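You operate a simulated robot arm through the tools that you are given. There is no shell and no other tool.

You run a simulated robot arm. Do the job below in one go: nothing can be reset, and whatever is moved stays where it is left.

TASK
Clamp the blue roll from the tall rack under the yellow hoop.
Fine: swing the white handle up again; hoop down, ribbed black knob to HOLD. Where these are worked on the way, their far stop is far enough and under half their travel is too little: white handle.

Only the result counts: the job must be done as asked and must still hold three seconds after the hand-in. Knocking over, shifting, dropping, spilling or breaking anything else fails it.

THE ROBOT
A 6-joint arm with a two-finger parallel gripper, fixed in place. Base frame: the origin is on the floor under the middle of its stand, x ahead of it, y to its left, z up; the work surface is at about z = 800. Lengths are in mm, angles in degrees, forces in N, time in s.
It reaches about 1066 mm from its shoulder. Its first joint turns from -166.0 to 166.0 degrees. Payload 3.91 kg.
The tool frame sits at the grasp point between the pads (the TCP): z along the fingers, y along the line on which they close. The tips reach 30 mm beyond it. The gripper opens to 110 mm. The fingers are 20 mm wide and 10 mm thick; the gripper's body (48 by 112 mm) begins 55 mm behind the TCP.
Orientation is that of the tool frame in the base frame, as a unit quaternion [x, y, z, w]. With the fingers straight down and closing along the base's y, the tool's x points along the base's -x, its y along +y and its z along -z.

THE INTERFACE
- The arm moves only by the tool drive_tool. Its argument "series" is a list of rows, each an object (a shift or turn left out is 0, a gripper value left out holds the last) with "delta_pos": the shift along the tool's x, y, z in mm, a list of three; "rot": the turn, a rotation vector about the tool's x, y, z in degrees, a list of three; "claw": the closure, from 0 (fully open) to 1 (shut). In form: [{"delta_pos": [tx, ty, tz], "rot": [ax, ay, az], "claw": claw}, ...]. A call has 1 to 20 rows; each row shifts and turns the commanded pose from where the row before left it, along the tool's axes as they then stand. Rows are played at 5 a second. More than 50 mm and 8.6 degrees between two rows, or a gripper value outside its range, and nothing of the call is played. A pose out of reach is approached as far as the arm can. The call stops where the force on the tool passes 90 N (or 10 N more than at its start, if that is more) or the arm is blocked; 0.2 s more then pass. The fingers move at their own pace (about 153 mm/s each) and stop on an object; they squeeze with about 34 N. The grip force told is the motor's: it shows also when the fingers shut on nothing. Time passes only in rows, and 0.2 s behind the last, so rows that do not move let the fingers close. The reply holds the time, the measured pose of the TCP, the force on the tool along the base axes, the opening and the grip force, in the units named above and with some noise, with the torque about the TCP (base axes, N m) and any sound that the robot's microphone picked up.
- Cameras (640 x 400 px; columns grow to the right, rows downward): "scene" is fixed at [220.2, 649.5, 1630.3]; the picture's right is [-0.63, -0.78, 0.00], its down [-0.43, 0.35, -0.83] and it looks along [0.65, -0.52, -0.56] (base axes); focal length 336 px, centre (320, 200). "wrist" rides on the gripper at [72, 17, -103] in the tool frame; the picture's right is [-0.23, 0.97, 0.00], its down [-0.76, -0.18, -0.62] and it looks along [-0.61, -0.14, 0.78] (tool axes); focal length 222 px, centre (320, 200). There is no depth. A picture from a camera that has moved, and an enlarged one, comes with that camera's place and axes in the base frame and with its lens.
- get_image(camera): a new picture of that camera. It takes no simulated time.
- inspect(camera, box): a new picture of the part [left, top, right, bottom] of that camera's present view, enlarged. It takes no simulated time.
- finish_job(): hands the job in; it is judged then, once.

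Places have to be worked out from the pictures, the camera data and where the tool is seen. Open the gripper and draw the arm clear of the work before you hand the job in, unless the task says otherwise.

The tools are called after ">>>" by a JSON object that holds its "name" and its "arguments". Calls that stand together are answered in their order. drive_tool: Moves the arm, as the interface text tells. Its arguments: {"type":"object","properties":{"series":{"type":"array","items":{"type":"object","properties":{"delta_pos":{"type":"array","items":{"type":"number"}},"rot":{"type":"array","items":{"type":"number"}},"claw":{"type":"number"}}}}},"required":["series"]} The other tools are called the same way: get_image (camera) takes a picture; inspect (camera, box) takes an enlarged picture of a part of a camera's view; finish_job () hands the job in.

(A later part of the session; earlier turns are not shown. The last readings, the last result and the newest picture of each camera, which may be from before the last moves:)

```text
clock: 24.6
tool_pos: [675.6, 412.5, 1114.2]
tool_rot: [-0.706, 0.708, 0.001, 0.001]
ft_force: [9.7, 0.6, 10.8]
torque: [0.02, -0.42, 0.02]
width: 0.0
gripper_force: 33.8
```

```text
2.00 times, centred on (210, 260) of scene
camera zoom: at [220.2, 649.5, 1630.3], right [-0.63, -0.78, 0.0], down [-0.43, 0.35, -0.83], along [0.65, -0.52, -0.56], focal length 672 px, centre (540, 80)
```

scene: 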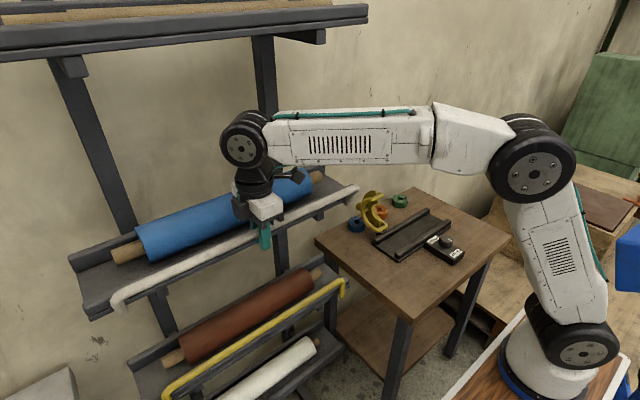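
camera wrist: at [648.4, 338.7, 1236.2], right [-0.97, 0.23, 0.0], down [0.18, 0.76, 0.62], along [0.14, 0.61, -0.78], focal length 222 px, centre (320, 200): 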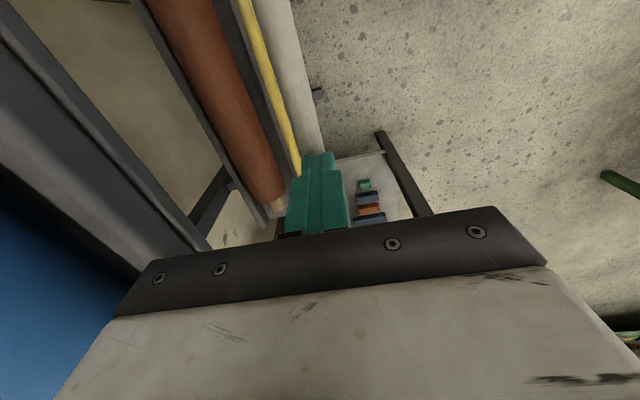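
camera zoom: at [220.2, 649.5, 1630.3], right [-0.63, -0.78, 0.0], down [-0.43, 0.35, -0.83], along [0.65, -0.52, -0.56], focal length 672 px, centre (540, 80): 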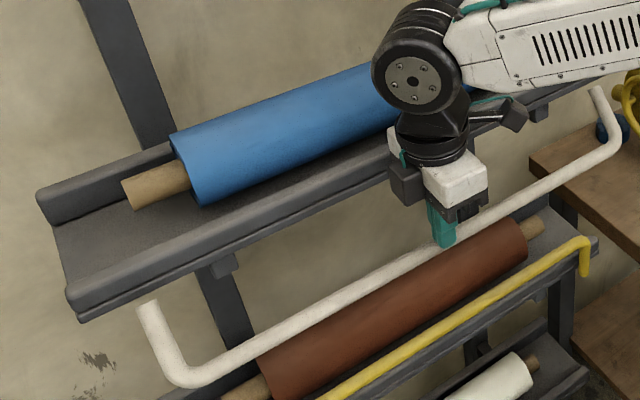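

The push was mostly radial, so it proves little. The force geometry fits the bar sitting at about (664, 1080), exactly where I left it at about 120°. To reach the real far stop I tilt the hand 40° so its body clears the shelf, then approach the bar again along the fingers.

>>> {"name": "drive_tool", "arguments": {"series": [{"delta_pos": [0, 0, -40]}, {"claw": 0.6, "rot": [8, 0, 0]}, {"rot": [8, 0, 0]}, {"rot": [8, 0, 0]}, {"rot": [8, 0, 0]}, {"rot": [8, 0, 0]}, {"delta_pos": [0, 30, 0]}, {"delta_pos": [0, 27, 0]}, {}]}}

>>> {"name": "get_image", "arguments": {"camera": "wrist"}}

>>> {"name": "inspect", "arguments": {"camera": "scene", "box": [50, 160, 370, 360]}}

```text
clock: 26.6
tool_pos: [632.5, 412.3, 1117.0]
tool_rot: [-0.664, 0.665, -0.243, 0.242]
ft_force: [-1.2, -0.6, -0.9]
torque: [0.02, 0.0, -0.01]
width: 44.2
gripper_force: 0.2
```

```text
taken
camera wrist: at [552.0, 339.1, 1185.3], right [-0.74, 0.23, -0.63], down [-0.26, 0.76, 0.59], along [0.61, 0.61, -0.51], focal length 222 px, centre (320, 200)
```

wrist: 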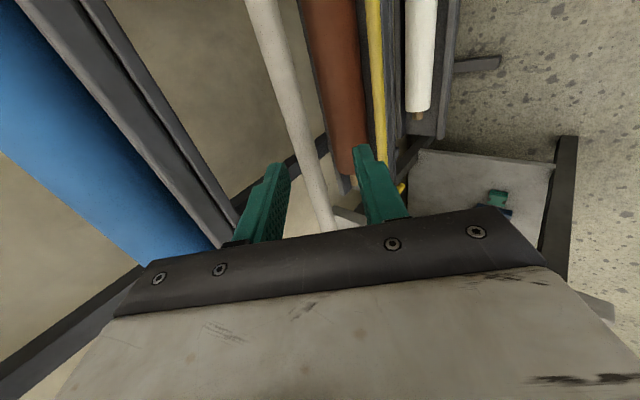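

```text
2.00 times, centred on (210, 260) of scene
camera zoom: at [220.2, 649.5, 1630.3], right [-0.63, -0.78, 0.0], down [-0.43, 0.35, -0.83], along [0.65, -0.52, -0.56], focal length 672 px, centre (540, 80)
```

zoom: 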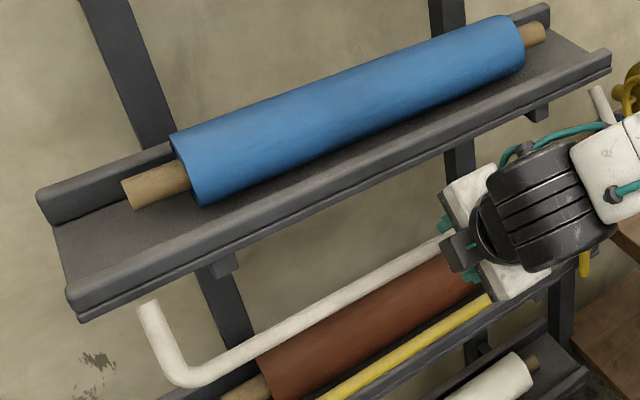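

The bar appears left of centre between the fingers, which supports my earlier image estimate of (677, 1083). I enlarge to measure the offset before moving in.

>>> {"name": "inspect", "arguments": {"camera": "wrist", "box": [200, 40, 400, 240]}}

```text
2.00 times, centred on (300, 140) of wrist
camera zoom: at [552.0, 339.1, 1185.3], right [-0.74, 0.23, -0.63], down [-0.26, 0.76, 0.59], along [0.61, 0.61, -0.51], focal length 444 px, centre (360, 320)
```

zoom: 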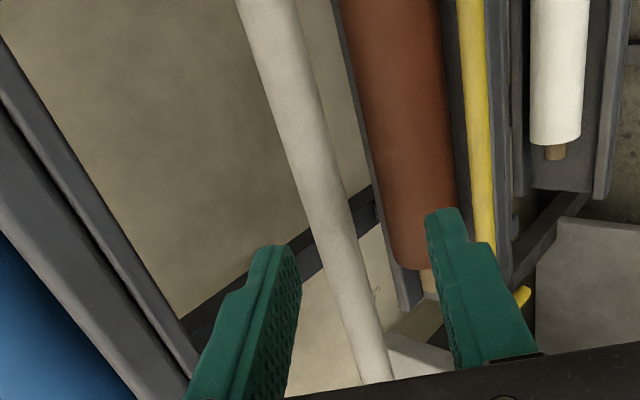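

The bar sits at tool y ≈ -15 and z ≈ +60, which is base (681, 1081). I shift over, go in along the fingers and grip it again.

>>> {"name": "drive_tool", "arguments": {"series": [{"delta_pos": [0, -15, 0]}, {"delta_pos": [0, 0, 25]}, {"delta_pos": [0, 0, 25]}, {"delta_pos": [0, 0, 8]}, {}, {"claw": 0.8}, {"claw": 1.0}, {}, {}]}}

>>> {"name": "get_image", "arguments": {"camera": "wrist"}}

```text
clock: 28.6
tool_pos: [681.9, 413.2, 1080.8]
tool_rot: [-0.664, 0.665, -0.242, 0.242]
ft_force: [-9.8, -2.1, -13.9]
torque: [0.2, 0.19, 0.13]
width: 17.5
gripper_force: 45.4
```

```text
taken
camera wrist: at [601.2, 338.8, 1149.8], right [-0.75, 0.23, -0.63], down [-0.26, 0.76, 0.59], along [0.61, 0.61, -0.51], focal length 222 px, centre (320, 200)
```

wrist: 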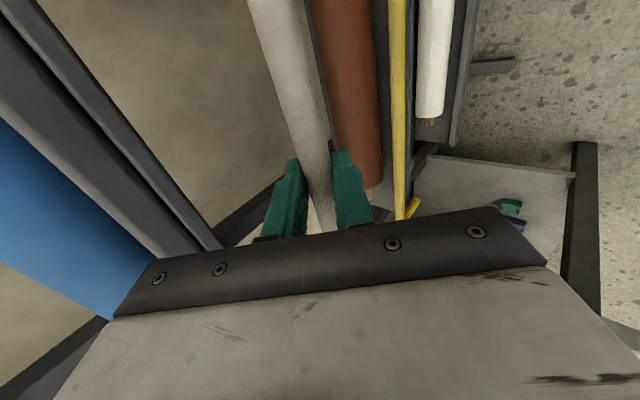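

I hold the bar again at about (682, 1081). Along the arc, further travel is now straight along the fingers. I advance a few mm along tool z to see whether it yields or stops hard.

>>> {"name": "drive_tool", "arguments": {"series": [{"delta_pos": [0, 0, 3]}, {"delta_pos": [0, 0, 3]}, {"delta_pos": [0, 0, 3]}, {}]}}

>>> {"name": "inspect", "arguments": {"camera": "wrist", "box": [200, 40, 400, 240]}}

>>> {"name": "inspect", "arguments": {"camera": "scene", "box": [50, 160, 370, 360]}}

```text
clock: 29.6
tool_pos: [687.7, 413.3, 1076.0]
tool_rot: [-0.664, 0.665, -0.242, 0.243]
ft_force: [-3.0, 0.8, -1.8]
torque: [-0.32, -0.22, -0.28]
width: 17.4
gripper_force: 45.0
```

```text
2.00 times, centred on (300, 140) of wrist
camera zoom: at [607.5, 338.7, 1144.1], right [-0.74, 0.23, -0.63], down [-0.26, 0.76, 0.59], along [0.61, 0.61, -0.51], focal length 444 px, centre (360, 320)
```

zoom: 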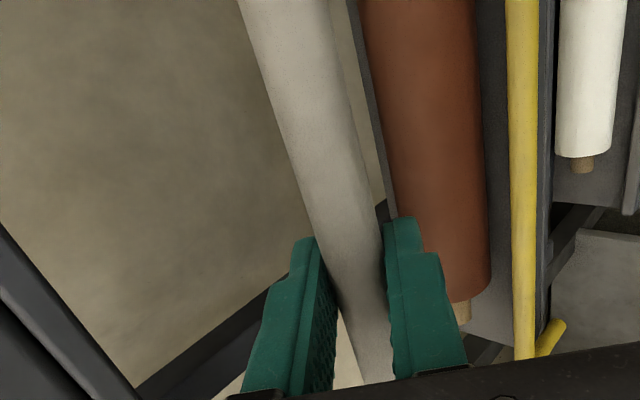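

```text
2.00 times, centred on (210, 260) of scene
camera zoom: at [220.2, 649.5, 1630.3], right [-0.63, -0.78, 0.0], down [-0.43, 0.35, -0.83], along [0.65, -0.52, -0.56], focal length 672 px, centre (540, 80)
```

zoom: 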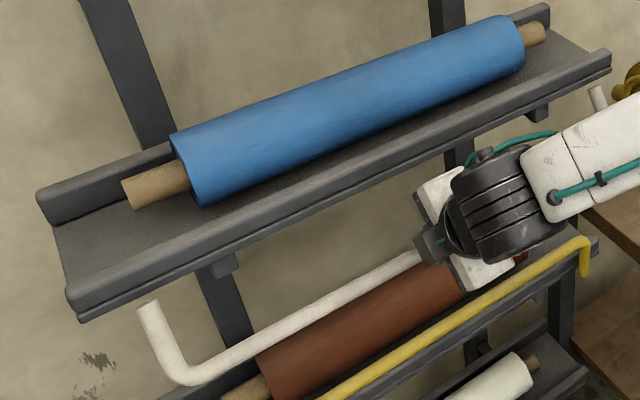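

Forces stay near zero and this motion lies along the scene camera's line of sight, so the handle is still turning freely. I continue along the arc to about 155°.

>>> {"name": "drive_tool", "arguments": {"series": [{"delta_pos": [0, 0.3, 4.7]}, {"delta_pos": [0, 0.1, 4.8]}, {"delta_pos": [0, -1.2, 4.3]}, {"delta_pos": [0, -1.6, 4.2]}, {}]}}

>>> {"name": "inspect", "arguments": {"camera": "wrist", "box": [200, 40, 400, 240]}}

```text
clock: 30.8
tool_pos: [699.7, 413.7, 1063.9]
tool_rot: [-0.664, 0.665, -0.241, 0.243]
ft_force: [1.6, 7.4, 27.6]
torque: [-0.29, -0.3, -0.38]
width: 17.9
gripper_force: 45.0
```

```text
2.00 times, centred on (300, 140) of wrist
camera zoom: at [619.5, 339.4, 1132.9], right [-0.74, 0.23, -0.63], down [-0.27, 0.76, 0.59], along [0.61, 0.61, -0.5], focal length 444 px, centre (360, 320)
```

zoom: 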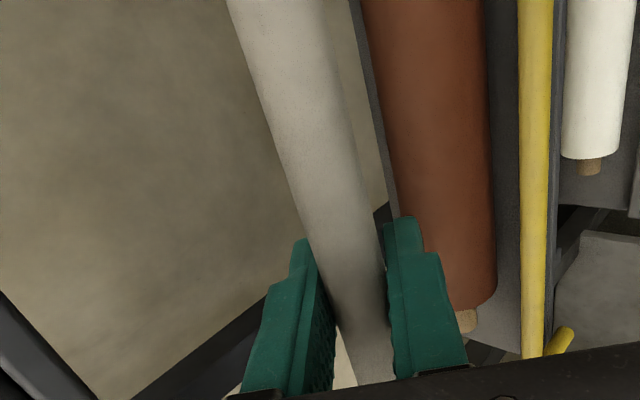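

Now there is 27 N upward, a mix of radial and tangential. I nudge straight along +x with a slight rise to separate a stop from a radius mismatch.

>>> {"name": "drive_tool", "arguments": {"series": [{"delta_pos": [0, -3.6, 0.4]}, {"delta_pos": [0, -2.3, 1.9]}, {}]}}

>>> {"name": "inspect", "arguments": {"camera": "wrist", "box": [200, 40, 400, 240]}}

```text
clock: 31.6
tool_pos: [701.8, 413.9, 1061.0]
tool_rot: [0.666, -0.665, 0.241, -0.238]
ft_force: [-62.8, 7.0, -13.7]
torque: [0.32, 0.06, -0.06]
width: 17.5
gripper_force: 44.7
```

```text
2.00 times, centred on (300, 140) of wrist
camera zoom: at [622.9, 339.6, 1131.0], right [-0.75, 0.22, -0.62], down [-0.26, 0.76, 0.59], along [0.61, 0.6, -0.51], focal length 444 px, centre (360, 320)
```

zoom: 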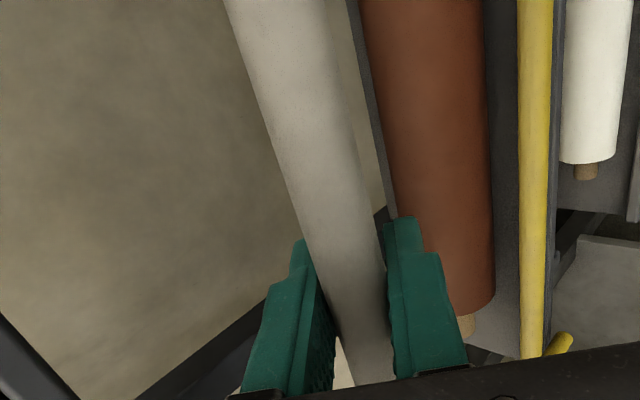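

A 5 mm push toward +x met 63 N with almost no motion, so the handle is at its far stop. I relieve the force, open, and back out along the fingers.

>>> {"name": "drive_tool", "arguments": {"series": [{"delta_pos": [0, 3.0, -2.5]}, {"claw": 0.6}, {}, {"delta_pos": [0, 0, -30]}, {"delta_pos": [0, 0, -40]}, {"delta_pos": [0, 0, -40]}, {}]}}

>>> {"name": "get_image", "arguments": {"camera": "wrist"}}

>>> {"name": "get_image", "arguments": {"camera": "scene"}}

```text
clock: 33.2
tool_pos: [632.2, 412.6, 1148.9]
tool_rot: [-0.664, 0.665, -0.242, 0.242]
ft_force: [0.3, 0.3, -0.1]
torque: [-0.01, -0.01, -0.02]
width: 44.2
gripper_force: 0.0
```

```text
taken
camera wrist: at [552.1, 338.6, 1218.1], right [-0.75, 0.23, -0.63], down [-0.26, 0.76, 0.59], along [0.61, 0.61, -0.51], focal length 222 px, centre (320, 200)
```

wrist: 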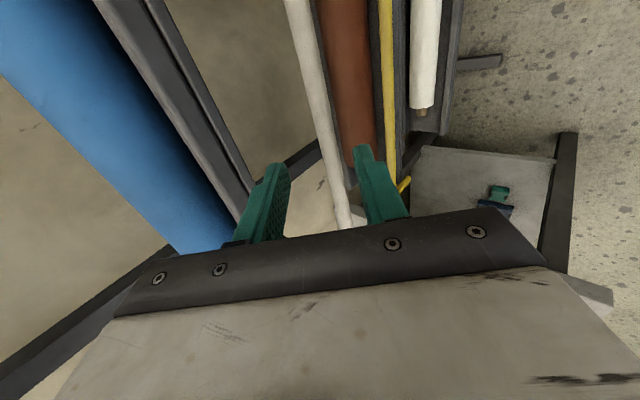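

```text
taken
```

scene: 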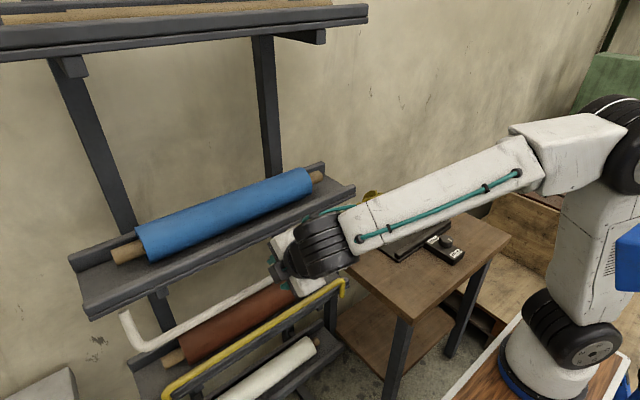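

The handle hangs down clear of the shelf. I return the hand to vertical, open it, rise to z 1268 and move in toward the roll for a closer look.

>>> {"name": "drive_tool", "arguments": {"series": [{"rot": [-8, 0, 0], "claw": 0.0}, {"rot": [-8, 0, 0]}, {"rot": [-8, 0, 0]}, {"rot": [-8, 0, 0]}, {"rot": [-8, 0, 0]}, {"delta_pos": [0, 0, -40]}, {"delta_pos": [0, 0, -40]}, {"delta_pos": [0, 0, -40]}, {"delta_pos": [0, -40, 0]}, {"delta_pos": [0, -40, 0]}, {"delta_pos": [0, -40, 0]}, {"delta_pos": [0, -30, 0]}, {}]}}

>>> {"name": "get_image", "arguments": {"camera": "wrist"}}

>>> {"name": "get_image", "arguments": {"camera": "scene"}}

```text
clock: 36.0
tool_pos: [781.4, 411.8, 1268.4]
tool_rot: [-0.707, 0.707, -0.002, 0.0]
ft_force: [-0.5, -0.3, -0.6]
torque: [-0.01, 0.03, 0.03]
width: 109.9
gripper_force: 0.2
```

```text
taken
camera wrist: at [764.0, 338.1, 1373.3], right [-0.97, 0.23, 0.0], down [0.18, 0.76, 0.62], along [0.14, 0.61, -0.78], focal length 222 px, centre (320, 200)
```

wrist: 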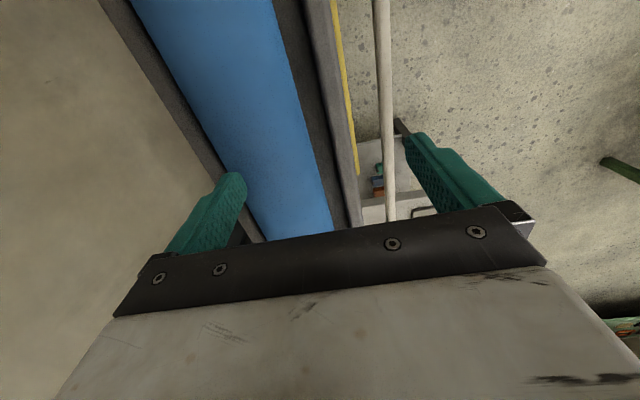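

```text
taken
```

scene: 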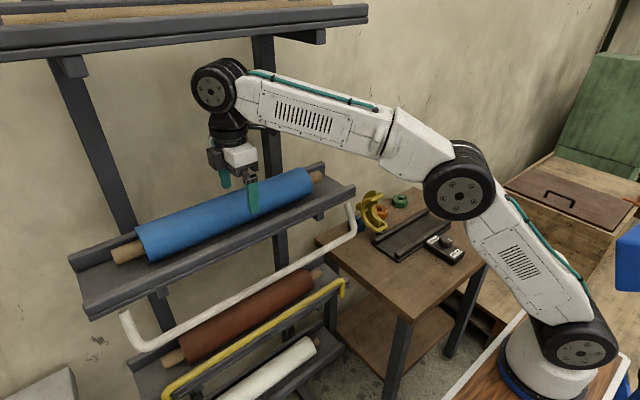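

The view from nearly above is good. I enlarge it to read the roll's edges and the back lip.

>>> {"name": "inspect", "arguments": {"camera": "wrist", "box": [90, 0, 390, 240]}}

```text
1.67 times, centred on (240, 120) of wrist
camera zoom: at [764.0, 338.1, 1373.3], right [-0.97, 0.23, 0.0], down [0.18, 0.76, 0.62], along [0.14, 0.61, -0.78], focal length 370 px, centre (453, 333)
```

zoom: 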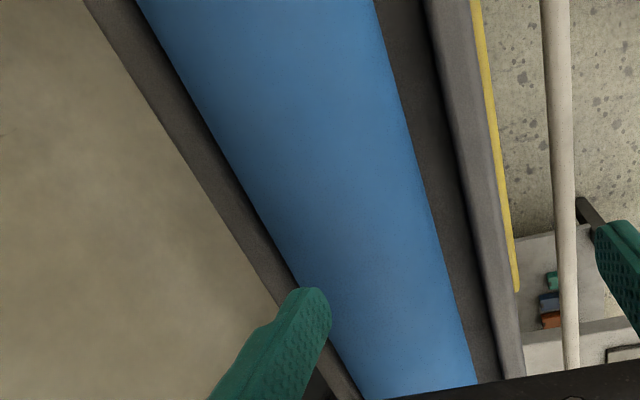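

The rays give a roll centre at about x 832, z 1187 and a radius of about 39. The roll sits close to the back lip, whose top is near 1188. A vertical rear finger would hit that lip, so I tilt the hand 24° to go over the lip and above the floor. I set up the tilted pre-grasp and look.

>>> {"name": "drive_tool", "arguments": {"series": [{"rot": [8, 0, 0]}, {"rot": [8, 0, 0]}, {"rot": [8, 0, 0]}, {"delta_pos": [0, -13, 5], "claw": 0.1}, {}]}}

>>> {"name": "get_image", "arguments": {"camera": "wrist"}}

>>> {"name": "inspect", "arguments": {"camera": "scene", "box": [150, 50, 330, 250]}}

```text
clock: 37.2
tool_pos: [795.6, 412.2, 1269.6]
tool_rot: [-0.691, 0.692, -0.147, 0.148]
ft_force: [0.0, -0.3, 0.1]
torque: [0.02, -0.01, 0.0]
width: 99.1
gripper_force: 0.2
```

```text
taken
camera wrist: at [737.1, 338.2, 1357.8], right [-0.89, 0.23, -0.4], down [-0.09, 0.76, 0.64], along [0.45, 0.61, -0.66], focal length 222 px, centre (320, 200)
```

wrist: 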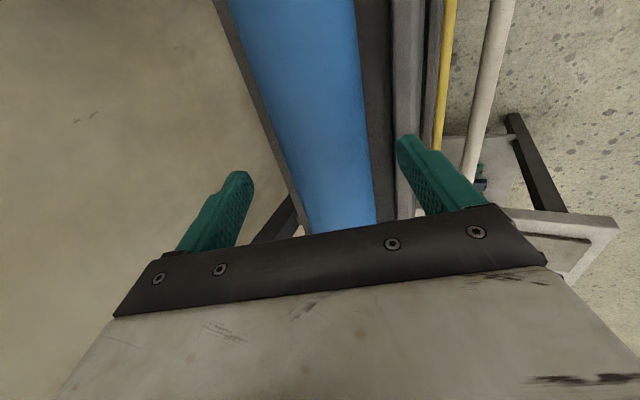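

```text
2.00 times, centred on (240, 150) of scene
camera zoom: at [220.2, 649.5, 1630.3], right [-0.63, -0.78, 0.0], down [-0.43, 0.35, -0.83], along [0.65, -0.52, -0.56], focal length 672 px, centre (480, 300)
```

zoom: 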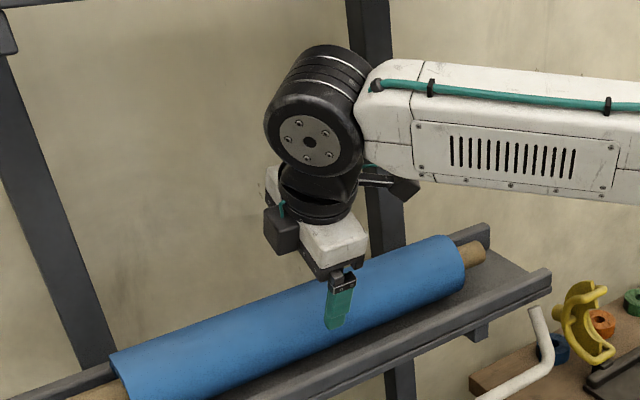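

I enlarge to work out the roll's centre in the tool frame from its two edges.

>>> {"name": "inspect", "arguments": {"camera": "wrist", "box": [200, 0, 440, 240]}}

```text
1.67 times, centred on (320, 120) of wrist
camera zoom: at [737.1, 338.2, 1357.8], right [-0.89, 0.23, -0.4], down [-0.09, 0.76, 0.64], along [0.45, 0.61, -0.66], focal length 370 px, centre (320, 333)
```

zoom: 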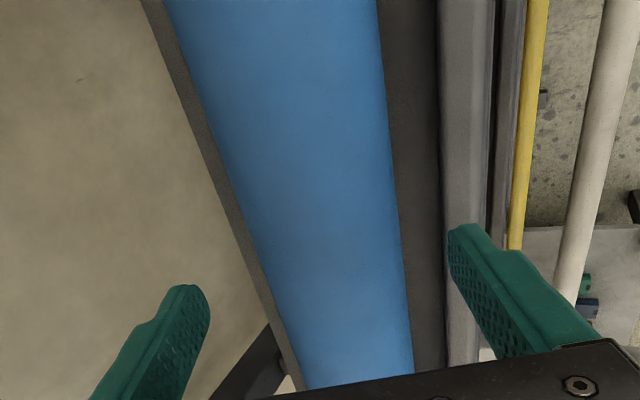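

In the tool frame the roll centre is at y ≈ +1.5 and z ≈ 90–94. I approach 72 mm along the fingers, so the tips pass about 10 mm beyond the axis, and watch the force.

>>> {"name": "drive_tool", "arguments": {"series": [{"delta_pos": [0, 0.5, 20]}, {"delta_pos": [0, 0.5, 20]}, {"delta_pos": [0, 0, 15]}, {"delta_pos": [0, 0, 10]}, {"delta_pos": [0, 0, 7]}, {}]}}

>>> {"name": "get_image", "arguments": {"camera": "wrist"}}

>>> {"name": "inspect", "arguments": {"camera": "scene", "box": [150, 80, 310, 260]}}

```text
clock: 38.6
tool_pos: [823.5, 413.2, 1203.2]
tool_rot: [-0.691, 0.692, -0.148, 0.147]
ft_force: [-0.4, 0.4, 0.4]
torque: [-0.02, 0.0, -0.01]
width: 99.0
gripper_force: 0.0
```

```text
taken
camera wrist: at [765.9, 338.6, 1291.4], right [-0.89, 0.23, -0.4], down [-0.09, 0.76, 0.64], along [0.45, 0.61, -0.66], focal length 222 px, centre (320, 200)
```

wrist: 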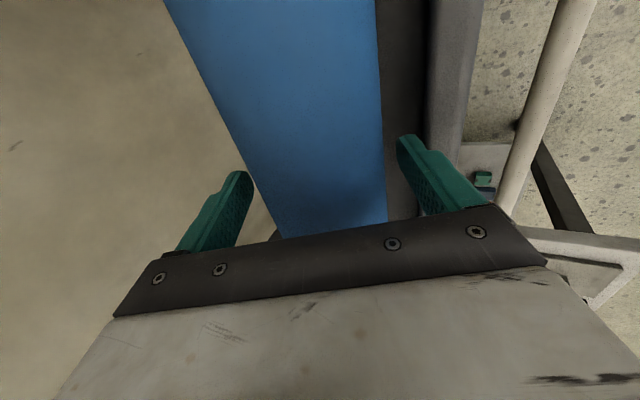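

```text
2.22 times, centred on (230, 170) of scene
camera zoom: at [220.2, 649.5, 1630.3], right [-0.63, -0.78, 0.0], down [-0.43, 0.35, -0.83], along [0.65, -0.52, -0.56], focal length 747 px, centre (520, 267)
```

zoom: 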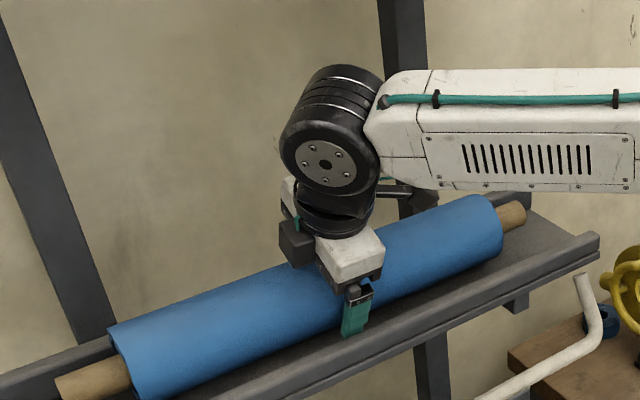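

The fingers straddle the roll with no contact force, near its midpoint (y about 406). I close on it.

>>> {"name": "drive_tool", "arguments": {"series": [{"claw": 0.2}, {"claw": 0.4}, {"claw": 1.0}, {}, {}, {}]}}

>>> {"name": "get_image", "arguments": {"camera": "wrist"}}

```text
clock: 40.0
tool_pos: [824.4, 413.2, 1202.8]
tool_rot: [0.692, -0.691, 0.148, -0.148]
ft_force: [-5.8, 0.5, 1.7]
torque: [-0.01, 0.32, 0.1]
width: 89.3
gripper_force: 34.4
```

```text
taken
camera wrist: at [765.4, 338.8, 1291.8], right [-0.89, 0.23, -0.4], down [-0.09, 0.76, 0.64], along [0.45, 0.61, -0.66], focal length 222 px, centre (320, 200)
```

wrist: 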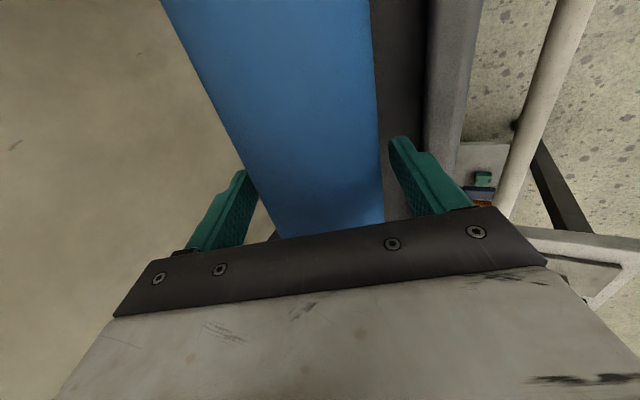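

The fingers stopped at 89.3 mm with full squeeze, more than the diameter I measured from the images. I enlarge to see what they are pressing on.

>>> {"name": "inspect", "arguments": {"camera": "wrist", "box": [160, 80, 460, 260]}}

>>> {"name": "inspect", "arguments": {"camera": "scene", "box": [200, 140, 280, 200]}}

```text
2.13 times, centred on (310, 170) of wrist
camera zoom: at [765.4, 338.8, 1291.8], right [-0.89, 0.23, -0.4], down [-0.09, 0.76, 0.64], along [0.45, 0.61, -0.66], focal length 474 px, centre (341, 264)
```

zoom: 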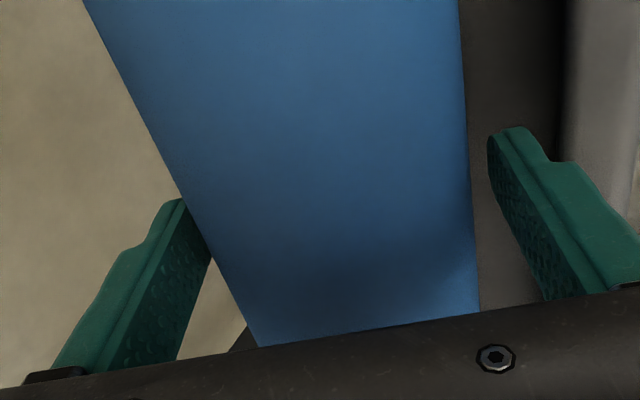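

```text
6.67 times, centred on (240, 170) of scene
camera zoom: at [220.2, 649.5, 1630.3], right [-0.63, -0.78, 0.0], down [-0.43, 0.35, -0.83], along [0.65, -0.52, -0.56], focal length 2241 px, centre (853, 400)
```

zoom: 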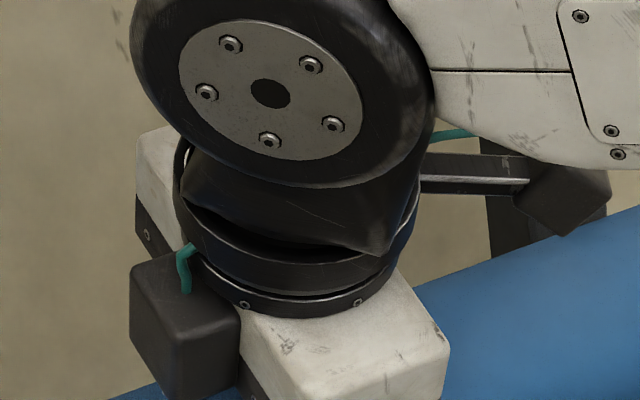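

Recomputing with all three views, a radius of 45 and a centre near (841, 1167) fits the edge angles and the 89.3 mm width. The tips are therefore about 10 mm short of the axis. I reopen, advance 18 mm along the fingers in small steps, and close again.

>>> {"name": "drive_tool", "arguments": {"series": [{"claw": 0.1}, {}, {"delta_pos": [0, 0, 5]}, {"delta_pos": [0, 0, 5]}, {"delta_pos": [0, 0, 4]}, {"delta_pos": [0, 0, 4]}, {}]}}

>>> {"name": "inspect", "arguments": {"camera": "wrist", "box": [160, 80, 460, 260]}}

```text
clock: 41.6
tool_pos: [829.5, 411.4, 1191.0]
tool_rot: [-0.691, 0.692, -0.147, 0.15]
ft_force: [-15.8, -1.9, 38.7]
torque: [-0.19, 2.45, 0.1]
width: 98.4
gripper_force: 0.1
```

```text
2.13 times, centred on (310, 170) of wrist
camera zoom: at [770.3, 337.7, 1279.5], right [-0.89, 0.23, -0.4], down [-0.09, 0.76, 0.64], along [0.45, 0.61, -0.65], focal length 474 px, centre (341, 264)
```

zoom: 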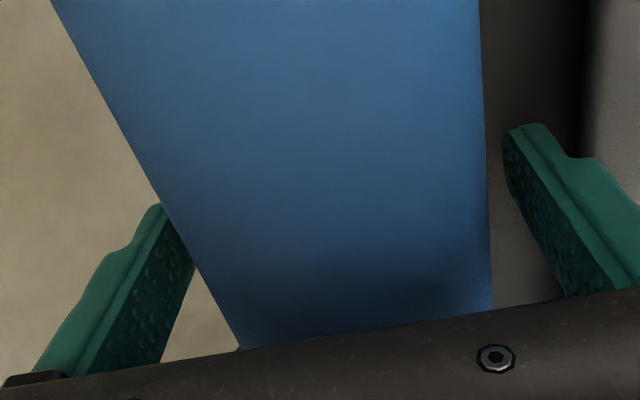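

Pressing deeper put 42 N on the front fingertip, up and at its underside, so it touched the shelf floor at z ≈ 1140. The first depth was right: the roll axis is near (833, 1184) and the real grip diameter is about 89. I back off 15 mm and close again.

>>> {"name": "drive_tool", "arguments": {"series": [{"delta_pos": [0, 0, -8]}, {"delta_pos": [0, 0, -7]}, {}, {"claw": 0.2}, {"claw": 0.5}, {"claw": 1.0}, {}, {}, {}]}}

>>> {"name": "inspect", "arguments": {"camera": "wrist", "box": [160, 80, 460, 260]}}

```text
clock: 43.6
tool_pos: [825.6, 412.8, 1200.0]
tool_rot: [-0.691, 0.692, -0.146, 0.147]
ft_force: [-2.5, -4.4, -1.0]
torque: [-0.06, 0.24, -0.21]
width: 89.7
gripper_force: 34.0
```

```text
2.13 times, centred on (310, 170) of wrist
camera zoom: at [767.5, 338.3, 1287.9], right [-0.89, 0.23, -0.4], down [-0.09, 0.76, 0.64], along [0.45, 0.61, -0.66], focal length 474 px, centre (341, 264)
```

zoom: 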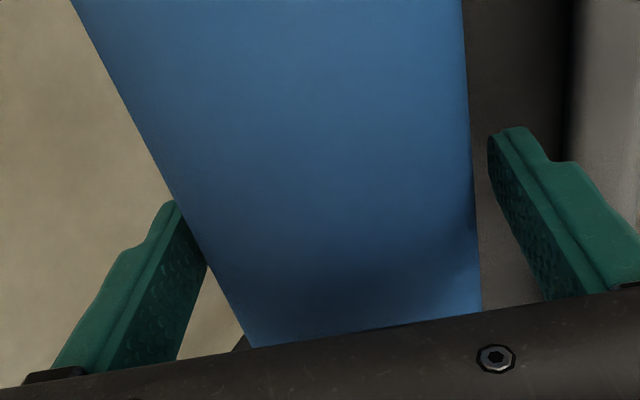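

The grip is at the full diameter (89.7 mm) with balanced force. I lift straight up by about 20 mm and check the weight.

>>> {"name": "drive_tool", "arguments": {"series": [{"delta_pos": [0, -2, -4.6]}, {"delta_pos": [0, -3, -6.9]}, {"delta_pos": [0, -3, -6.9]}, {}]}}

>>> {"name": "inspect", "arguments": {"camera": "scene", "box": [60, 80, 360, 320]}}

>>> {"name": "get_image", "arguments": {"camera": "wrist"}}

```text
clock: 44.6
tool_pos: [826.6, 412.6, 1221.1]
tool_rot: [-0.692, 0.692, -0.147, 0.146]
ft_force: [0.1, 0.5, -19.5]
torque: [0.04, 0.15, 0.04]
width: 89.5
gripper_force: 34.3
```

```text
1.67 times, centred on (210, 200) of scene
camera zoom: at [220.2, 649.5, 1630.3], right [-0.63, -0.78, 0.0], down [-0.43, 0.35, -0.83], along [0.65, -0.52, -0.56], focal length 560 px, centre (503, 200)
```

zoom: 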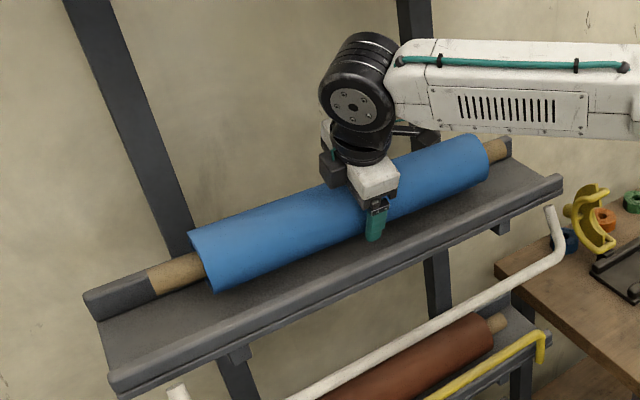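

```text
taken
camera wrist: at [767.6, 339.0, 1308.3], right [-0.89, 0.23, -0.4], down [-0.09, 0.76, 0.64], along [0.45, 0.61, -0.66], focal length 222 px, centre (320, 200)
```

wrist: 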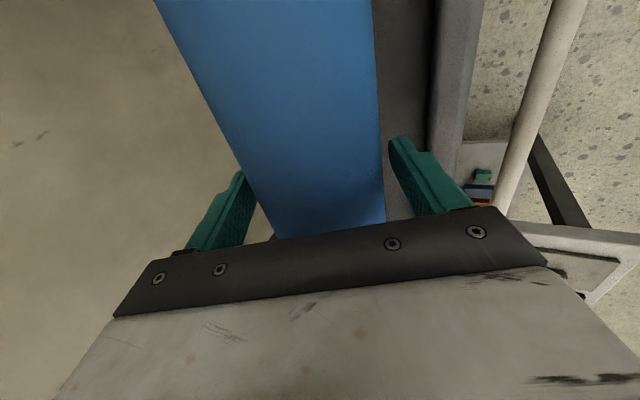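

The roll is up, weighs about 19.5 N and is balanced in the grip (torque near zero). I lift it another 34 mm to clear the lip, pull it straight out toward -x in gentle steps, and check.

>>> {"name": "drive_tool", "arguments": {"series": [{"delta_pos": [0, -4.5, -10]}, {"delta_pos": [0, -4.5, -10]}, {"delta_pos": [0, -4.5, -10.5]}, {}, {"delta_pos": [0, 13.7, -6.1]}, {"delta_pos": [0, 18.3, -8.1]}, {"delta_pos": [0, 22.8, -10.2]}, {"delta_pos": [0, 22.8, -10.2]}, {"delta_pos": [0, 22.8, -10.2]}, {"delta_pos": [0, 22.8, -10.2]}, {"delta_pos": [0, 22.8, -10.2]}, {"delta_pos": [0, 18.3, -8.1]}, {}]}}

>>> {"name": "get_image", "arguments": {"camera": "scene"}}

>>> {"name": "get_image", "arguments": {"camera": "wrist"}}

```text
clock: 47.4
tool_pos: [646.0, 412.9, 1253.8]
tool_rot: [-0.691, 0.693, -0.146, 0.147]
ft_force: [-0.2, -0.4, -19.8]
torque: [0.01, 0.17, 0.0]
width: 89.6
gripper_force: 33.6
```

```text
taken
```

scene: 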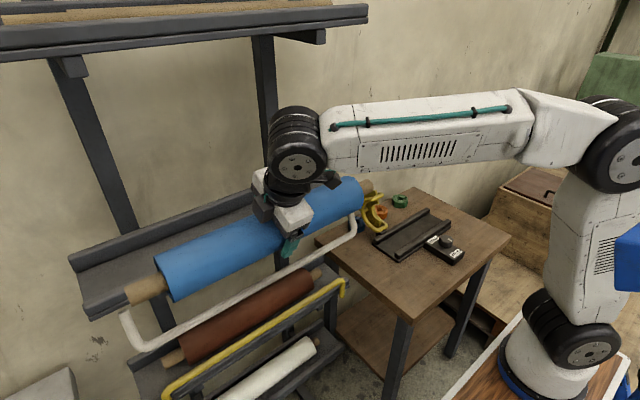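

```text
taken
camera wrist: at [587.9, 339.4, 1342.1], right [-0.89, 0.23, -0.4], down [-0.09, 0.76, 0.64], along [0.45, 0.61, -0.66], focal length 222 px, centre (320, 200)
```

wrist: 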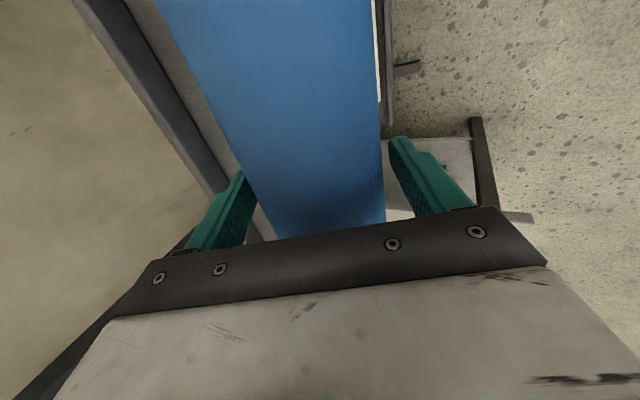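

The roll is clear of the shelf. I straighten the hand to vertical and carry the roll toward the bench at this height, in gentle steps.

>>> {"name": "drive_tool", "arguments": {"series": [{"rot": [-6, 0, 0]}, {"rot": [-6, 0, 0]}, {"rot": [-6, 0, 0]}, {"rot": [-6, 0, 0]}, {"delta_pos": [15, 0, 0]}, {"delta_pos": [25, 0, 0]}, {"delta_pos": [35, 0, 0]}, {"delta_pos": [35, 0, 0]}, {"delta_pos": [35, 0, 0]}, {"delta_pos": [35, 0, 0]}, {"delta_pos": [35, 0, 0]}, {"delta_pos": [35, 0, 0]}, {"delta_pos": [25, 0, 0]}, {"delta_pos": [15, 0, 0]}, {}]}}

>>> {"name": "get_image", "arguments": {"camera": "scene"}}

```text
clock: 50.6
tool_pos: [645.4, 121.5, 1252.8]
tool_rot: [-0.707, 0.707, 0.0, 0.001]
ft_force: [0.2, -0.4, -20.0]
torque: [0.03, -0.01, 0.04]
width: 89.5
gripper_force: 33.9
```

```text
taken
```

scene: 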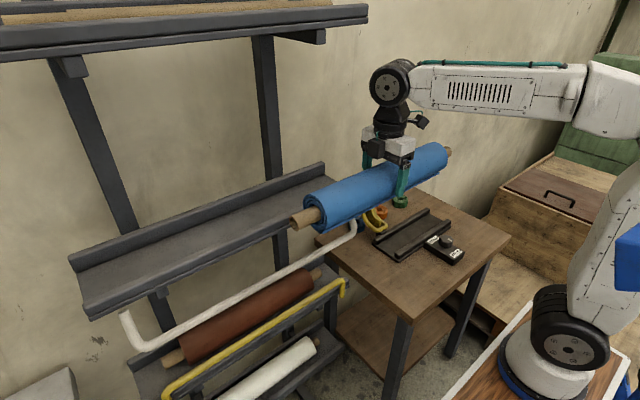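

The roll is held level and steady. I carry on toward y ≈ -252.

>>> {"name": "drive_tool", "arguments": {"series": [{"delta_pos": [15, 0, 0]}, {"delta_pos": [25, 0, 0]}, {"delta_pos": [35, 0, 0]}, {"delta_pos": [35, 0, 0]}, {"delta_pos": [35, 0, 0]}, {"delta_pos": [35, 0, 0]}, {"delta_pos": [35, 0, 0]}, {"delta_pos": [35, 0, 0]}, {"delta_pos": [35, 0, 0]}, {"delta_pos": [35, 0, 0]}, {"delta_pos": [25, 0, 0]}, {"delta_pos": [18, 0, 0]}, {"delta_pos": [10, 0, 0]}, {}]}}

>>> {"name": "get_image", "arguments": {"camera": "scene"}}

>>> {"name": "get_image", "arguments": {"camera": "wrist"}}

```text
clock: 53.6
tool_pos: [645.3, -250.2, 1253.3]
tool_rot: [-0.707, 0.707, 0.001, 0.001]
ft_force: [1.0, -0.1, -19.2]
torque: [0.03, 0.02, -0.01]
width: 89.4
gripper_force: 33.7
```

```text
taken
```

scene: 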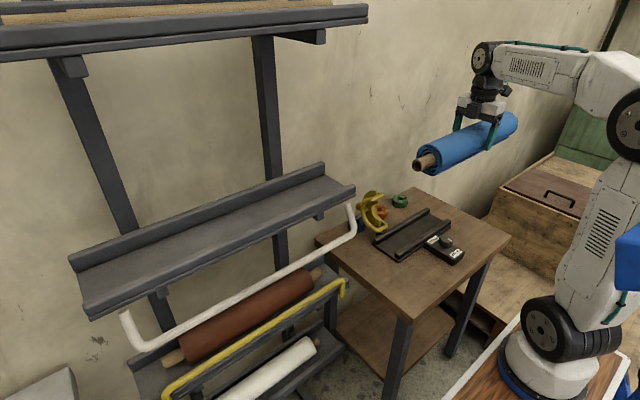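

```text
taken
camera wrist: at [627.6, -324.9, 1357.1], right [-0.97, 0.23, 0.0], down [0.18, 0.76, 0.62], along [0.14, 0.61, -0.78], focal length 222 px, centre (320, 200)
```

wrist: 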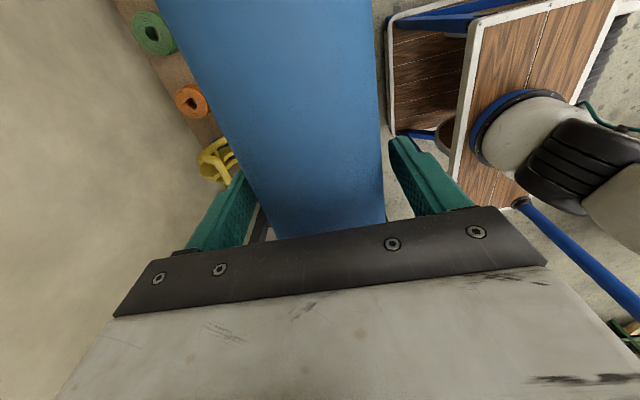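

The cradle is unobstructed in the scene view. I enlarge it to pin down the rails and the floor, and enlarge the roll in the air to measure it.

>>> {"name": "inspect", "arguments": {"camera": "scene", "box": [350, 180, 470, 280]}}

>>> {"name": "inspect", "arguments": {"camera": "scene", "box": [400, 60, 530, 190]}}

```text
4.00 times, centred on (410, 230) of scene
camera zoom: at [220.2, 649.5, 1630.3], right [-0.63, -0.78, 0.0], down [-0.43, 0.35, -0.83], along [0.65, -0.52, -0.56], focal length 1345 px, centre (-40, 80)
```

zoom: 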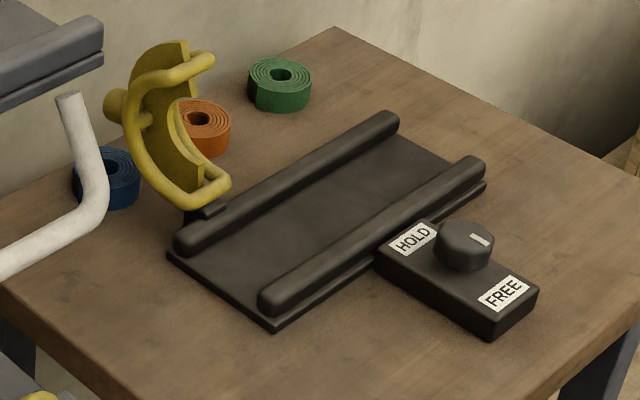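

```text
3.08 times, centred on (465, 125) of scene
camera zoom: at [220.2, 649.5, 1630.3], right [-0.63, -0.78, 0.0], down [-0.43, 0.35, -0.83], along [0.65, -0.52, -0.56], focal length 1034 px, centre (-126, 431)
```

zoom: 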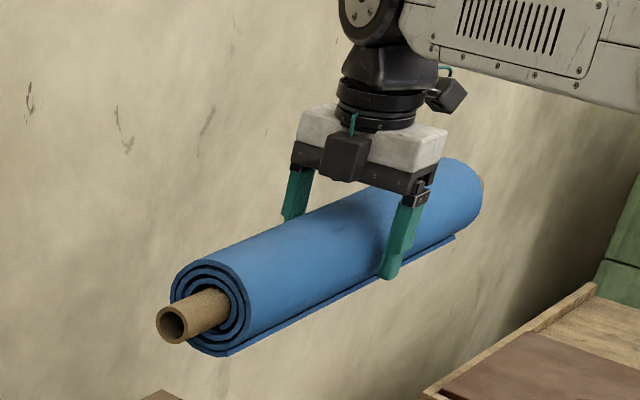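

Both views agree on the cradle: plate x ≈ 702–826, y ≈ -404 to -88, rail tops near z 833, so the nest centre is (764, -246). The roll centre is 16–18 mm below the TCP. I move over the cradle at height and begin lowering.

>>> {"name": "drive_tool", "arguments": {"series": [{"delta_pos": [-2, -18, 0]}, {"delta_pos": [-2, -30, 0]}, {"delta_pos": [0, -30, 0]}, {"delta_pos": [0, -25, 0]}, {"delta_pos": [0, -16, 0]}, {}, {"delta_pos": [0, 0, 15]}, {"delta_pos": [0, 0, 30]}, {"delta_pos": [0, 0, 35]}, {"delta_pos": [0, 0, 35]}, {"delta_pos": [0, 0, 35]}, {"delta_pos": [0, 0, 30]}, {"delta_pos": [0, 0, 20]}, {}]}}

>>> {"name": "get_image", "arguments": {"camera": "scene"}}

>>> {"name": "get_image", "arguments": {"camera": "wrist"}}

```text
clock: 56.6
tool_pos: [764.8, -247.8, 1053.8]
tool_rot: [-0.706, 0.708, 0.0, 0.0]
ft_force: [0.0, 0.0, -19.6]
torque: [0.01, 0.0, 0.01]
width: 89.4
gripper_force: 34.2
```

```text
taken
```

scene: 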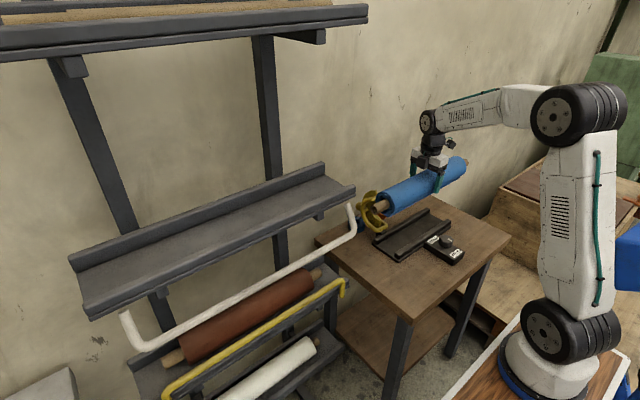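

```text
taken
camera wrist: at [746.6, -321.4, 1157.5], right [-0.97, 0.23, 0.0], down [0.18, 0.76, 0.62], along [0.14, 0.61, -0.78], focal length 222 px, centre (320, 200)
```

wrist: 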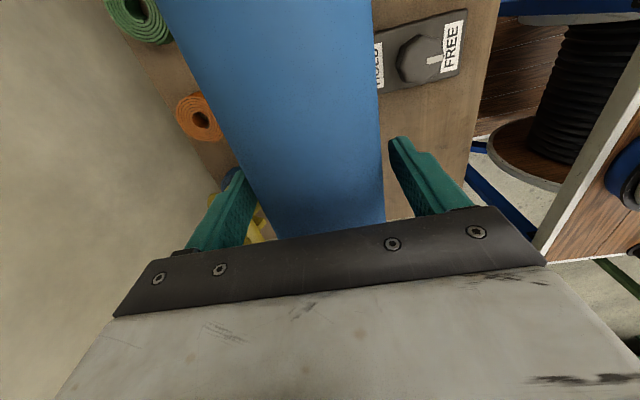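

I enlarge to check the roll's alignment with the rails and its clearance to the hoop.

>>> {"name": "inspect", "arguments": {"camera": "scene", "box": [345, 130, 485, 270]}}

>>> {"name": "inspect", "arguments": {"camera": "wrist", "box": [100, 0, 500, 250]}}

```text
2.86 times, centred on (415, 200) of scene
camera zoom: at [220.2, 649.5, 1630.3], right [-0.63, -0.78, 0.0], down [-0.43, 0.35, -0.83], along [0.65, -0.52, -0.56], focal length 961 px, centre (49, 200)
```

zoom: 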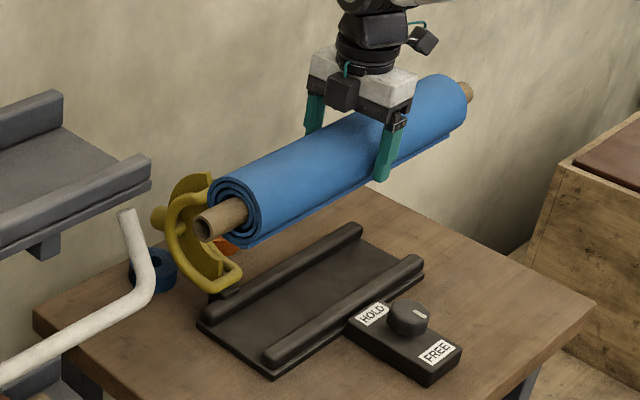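

```text
1.60 times, centred on (300, 125) of wrist
camera zoom: at [746.6, -321.4, 1157.5], right [-0.97, 0.23, 0.0], down [0.18, 0.76, 0.62], along [0.14, 0.61, -0.78], focal length 355 px, centre (352, 320)
```

zoom: 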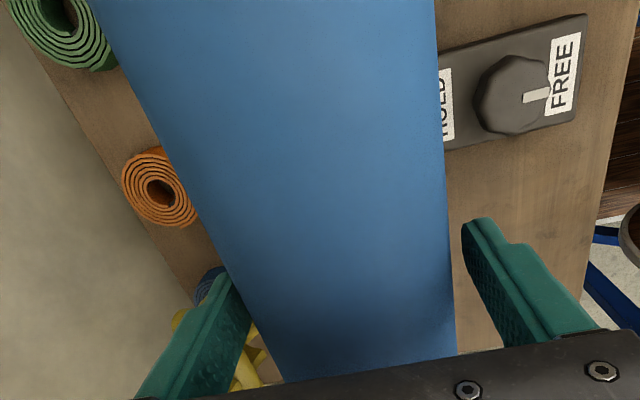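

The roll is parallel to the cradle, its core end is at y ≈ -6, and it is well clear of the hoop. I lower it further to just above the rails.

>>> {"name": "drive_tool", "arguments": {"series": [{"delta_pos": [0, 0, 20]}, {"delta_pos": [0, 0, 30]}, {"delta_pos": [0, 0, 35]}, {"delta_pos": [0, 0, 30]}, {"delta_pos": [0, 0, 20]}, {"delta_pos": [0, 0, 12]}, {}]}}

>>> {"name": "inspect", "arguments": {"camera": "scene", "box": [345, 130, 485, 270]}}

>>> {"name": "get_image", "arguments": {"camera": "wrist"}}

```text
clock: 58.2
tool_pos: [762.2, -247.5, 906.1]
tool_rot: [-0.706, 0.708, 0.001, 0.001]
ft_force: [1.2, -0.3, -19.6]
torque: [0.01, 0.02, 0.0]
width: 89.6
gripper_force: 33.7
```

```text
2.86 times, centred on (415, 200) of scene
camera zoom: at [220.2, 649.5, 1630.3], right [-0.63, -0.78, 0.0], down [-0.43, 0.35, -0.83], along [0.65, -0.52, -0.56], focal length 961 px, centre (49, 200)
```

zoom: 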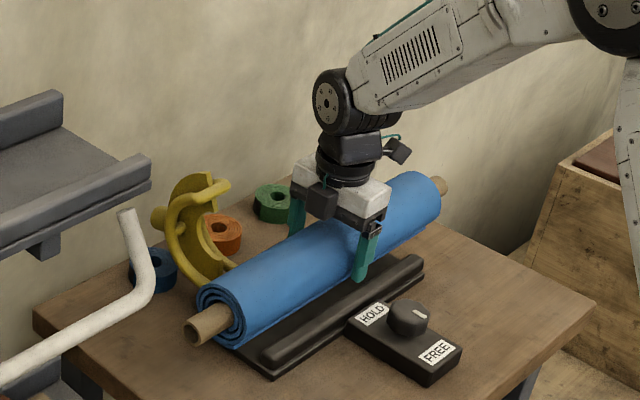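

```text
taken
camera wrist: at [746.0, -321.3, 1009.9], right [-0.97, 0.23, 0.0], down [0.18, 0.76, 0.62], along [0.14, 0.61, -0.78], focal length 222 px, centre (320, 200)
```

wrist: 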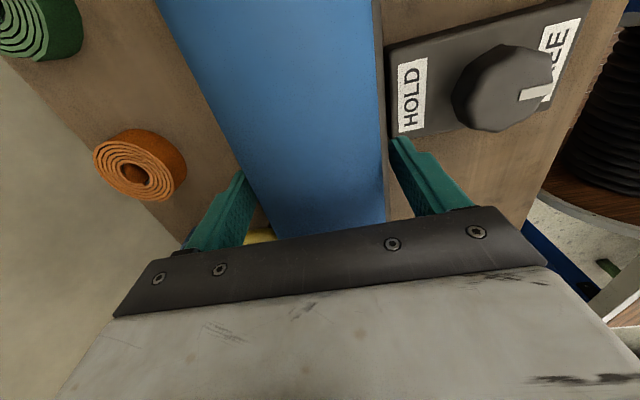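

The roll is right over the nest, about 30 mm above it. I lower slowly until its weight starts to be taken.

>>> {"name": "drive_tool", "arguments": {"series": [{"delta_pos": [0, 0, 8]}, {"delta_pos": [0, 0, 6]}, {"delta_pos": [0, 0, 5]}, {"delta_pos": [0, 0, 4]}, {}]}}

```text
clock: 59.4
tool_pos: [764.3, -248.3, 883.1]
tool_rot: [-0.706, 0.708, -0.001, 0.0]
ft_force: [1.1, -0.5, -13.3]
torque: [-0.51, 0.14, 0.27]
width: 89.6
gripper_force: 33.8
```

Contact begins at TCP z ≈ 883 and part of the weight is taken. I continue in 2 mm steps.

>>> {"name": "drive_tool", "arguments": {"series": [{"delta_pos": [0, 0, 2]}, {}, {"delta_pos": [0, 0, 1.5]}, {}]}}

>>> {"name": "inspect", "arguments": {"camera": "scene", "box": [345, 130, 485, 270]}}

>>> {"name": "inspect", "arguments": {"camera": "scene", "box": [375, 190, 455, 260]}}

```text
clock: 60.4
tool_pos: [765.3, -245.2, 880.5]
tool_rot: [0.707, -0.707, 0.003, -0.001]
ft_force: [20.7, -2.1, 15.0]
torque: [-0.16, 0.27, -0.12]
width: 89.4
gripper_force: 33.9
```

```text
2.86 times, centred on (415, 200) of scene
camera zoom: at [220.2, 649.5, 1630.3], right [-0.63, -0.78, 0.0], down [-0.43, 0.35, -0.83], along [0.65, -0.52, -0.56], focal length 961 px, centre (49, 200)
```

zoom: 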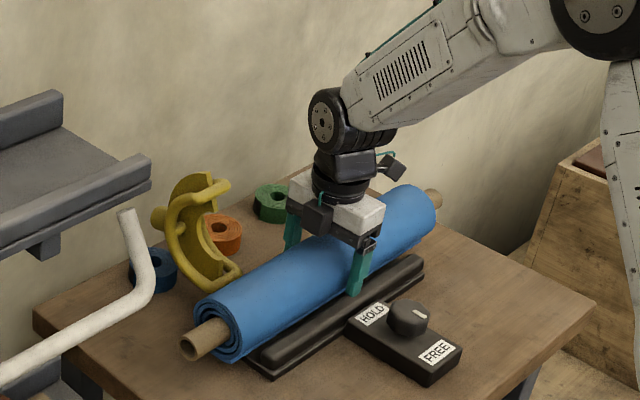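

```text
5.71 times, centred on (415, 225) of scene
camera zoom: at [220.2, 649.5, 1630.3], right [-0.63, -0.78, 0.0], down [-0.43, 0.35, -0.83], along [0.65, -0.52, -0.56], focal length 1921 px, centre (-223, 57)
```

zoom: 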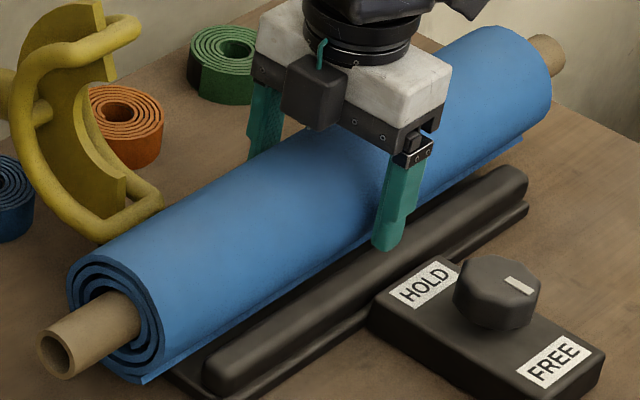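

The front rail pushes the roll toward +x (Fx +21), so the nest centre lies a bit further in +x. I rise slightly, shift 7 mm in +x and lower again.

>>> {"name": "drive_tool", "arguments": {"series": [{"delta_pos": [0, 0, -4]}, {"delta_pos": [0, -7, 0]}, {}, {"delta_pos": [0, 0, 3]}, {"delta_pos": [0, 0, 2]}, {}]}}

```text
clock: 61.8
tool_pos: [771.3, -247.0, 879.0]
tool_rot: [-0.706, 0.708, 0.0, 0.0]
ft_force: [-0.1, 0.5, -19.4]
torque: [0.05, -0.01, 0.02]
width: 89.4
gripper_force: 33.7
```

At x 771 it hangs free at z 879, lower than before. I keep lowering in small steps.

>>> {"name": "drive_tool", "arguments": {"series": [{"delta_pos": [0, 0, 2]}, {"delta_pos": [0, 0, 2]}, {"delta_pos": [0, 0, 2]}, {}]}}

```text
clock: 62.8
tool_pos: [769.3, -246.0, 874.3]
tool_rot: [-0.707, 0.707, 0.0, 0.001]
ft_force: [-13.6, -2.2, 20.7]
torque: [-0.11, 0.88, 0.16]
width: 89.2
gripper_force: 34.1
```

Now the other rail pushes back (Fx -14), so the nest is at about x 769–770 with the roll axis near z 856. I ease off by 1–2 mm, then open the fingers just enough to release.

>>> {"name": "drive_tool", "arguments": {"series": [{"delta_pos": [0, 1.5, -1]}, {}, {"delta_pos": [0, 0, -0.5]}, {}]}}

```text
clock: 63.8
tool_pos: [770.9, -247.0, 874.4]
tool_rot: [-0.706, 0.708, -0.001, 0.001]
ft_force: [9.3, -10.7, 2.3]
torque: [-0.39, -1.38, 0.07]
width: 89.5
gripper_force: 33.8
```

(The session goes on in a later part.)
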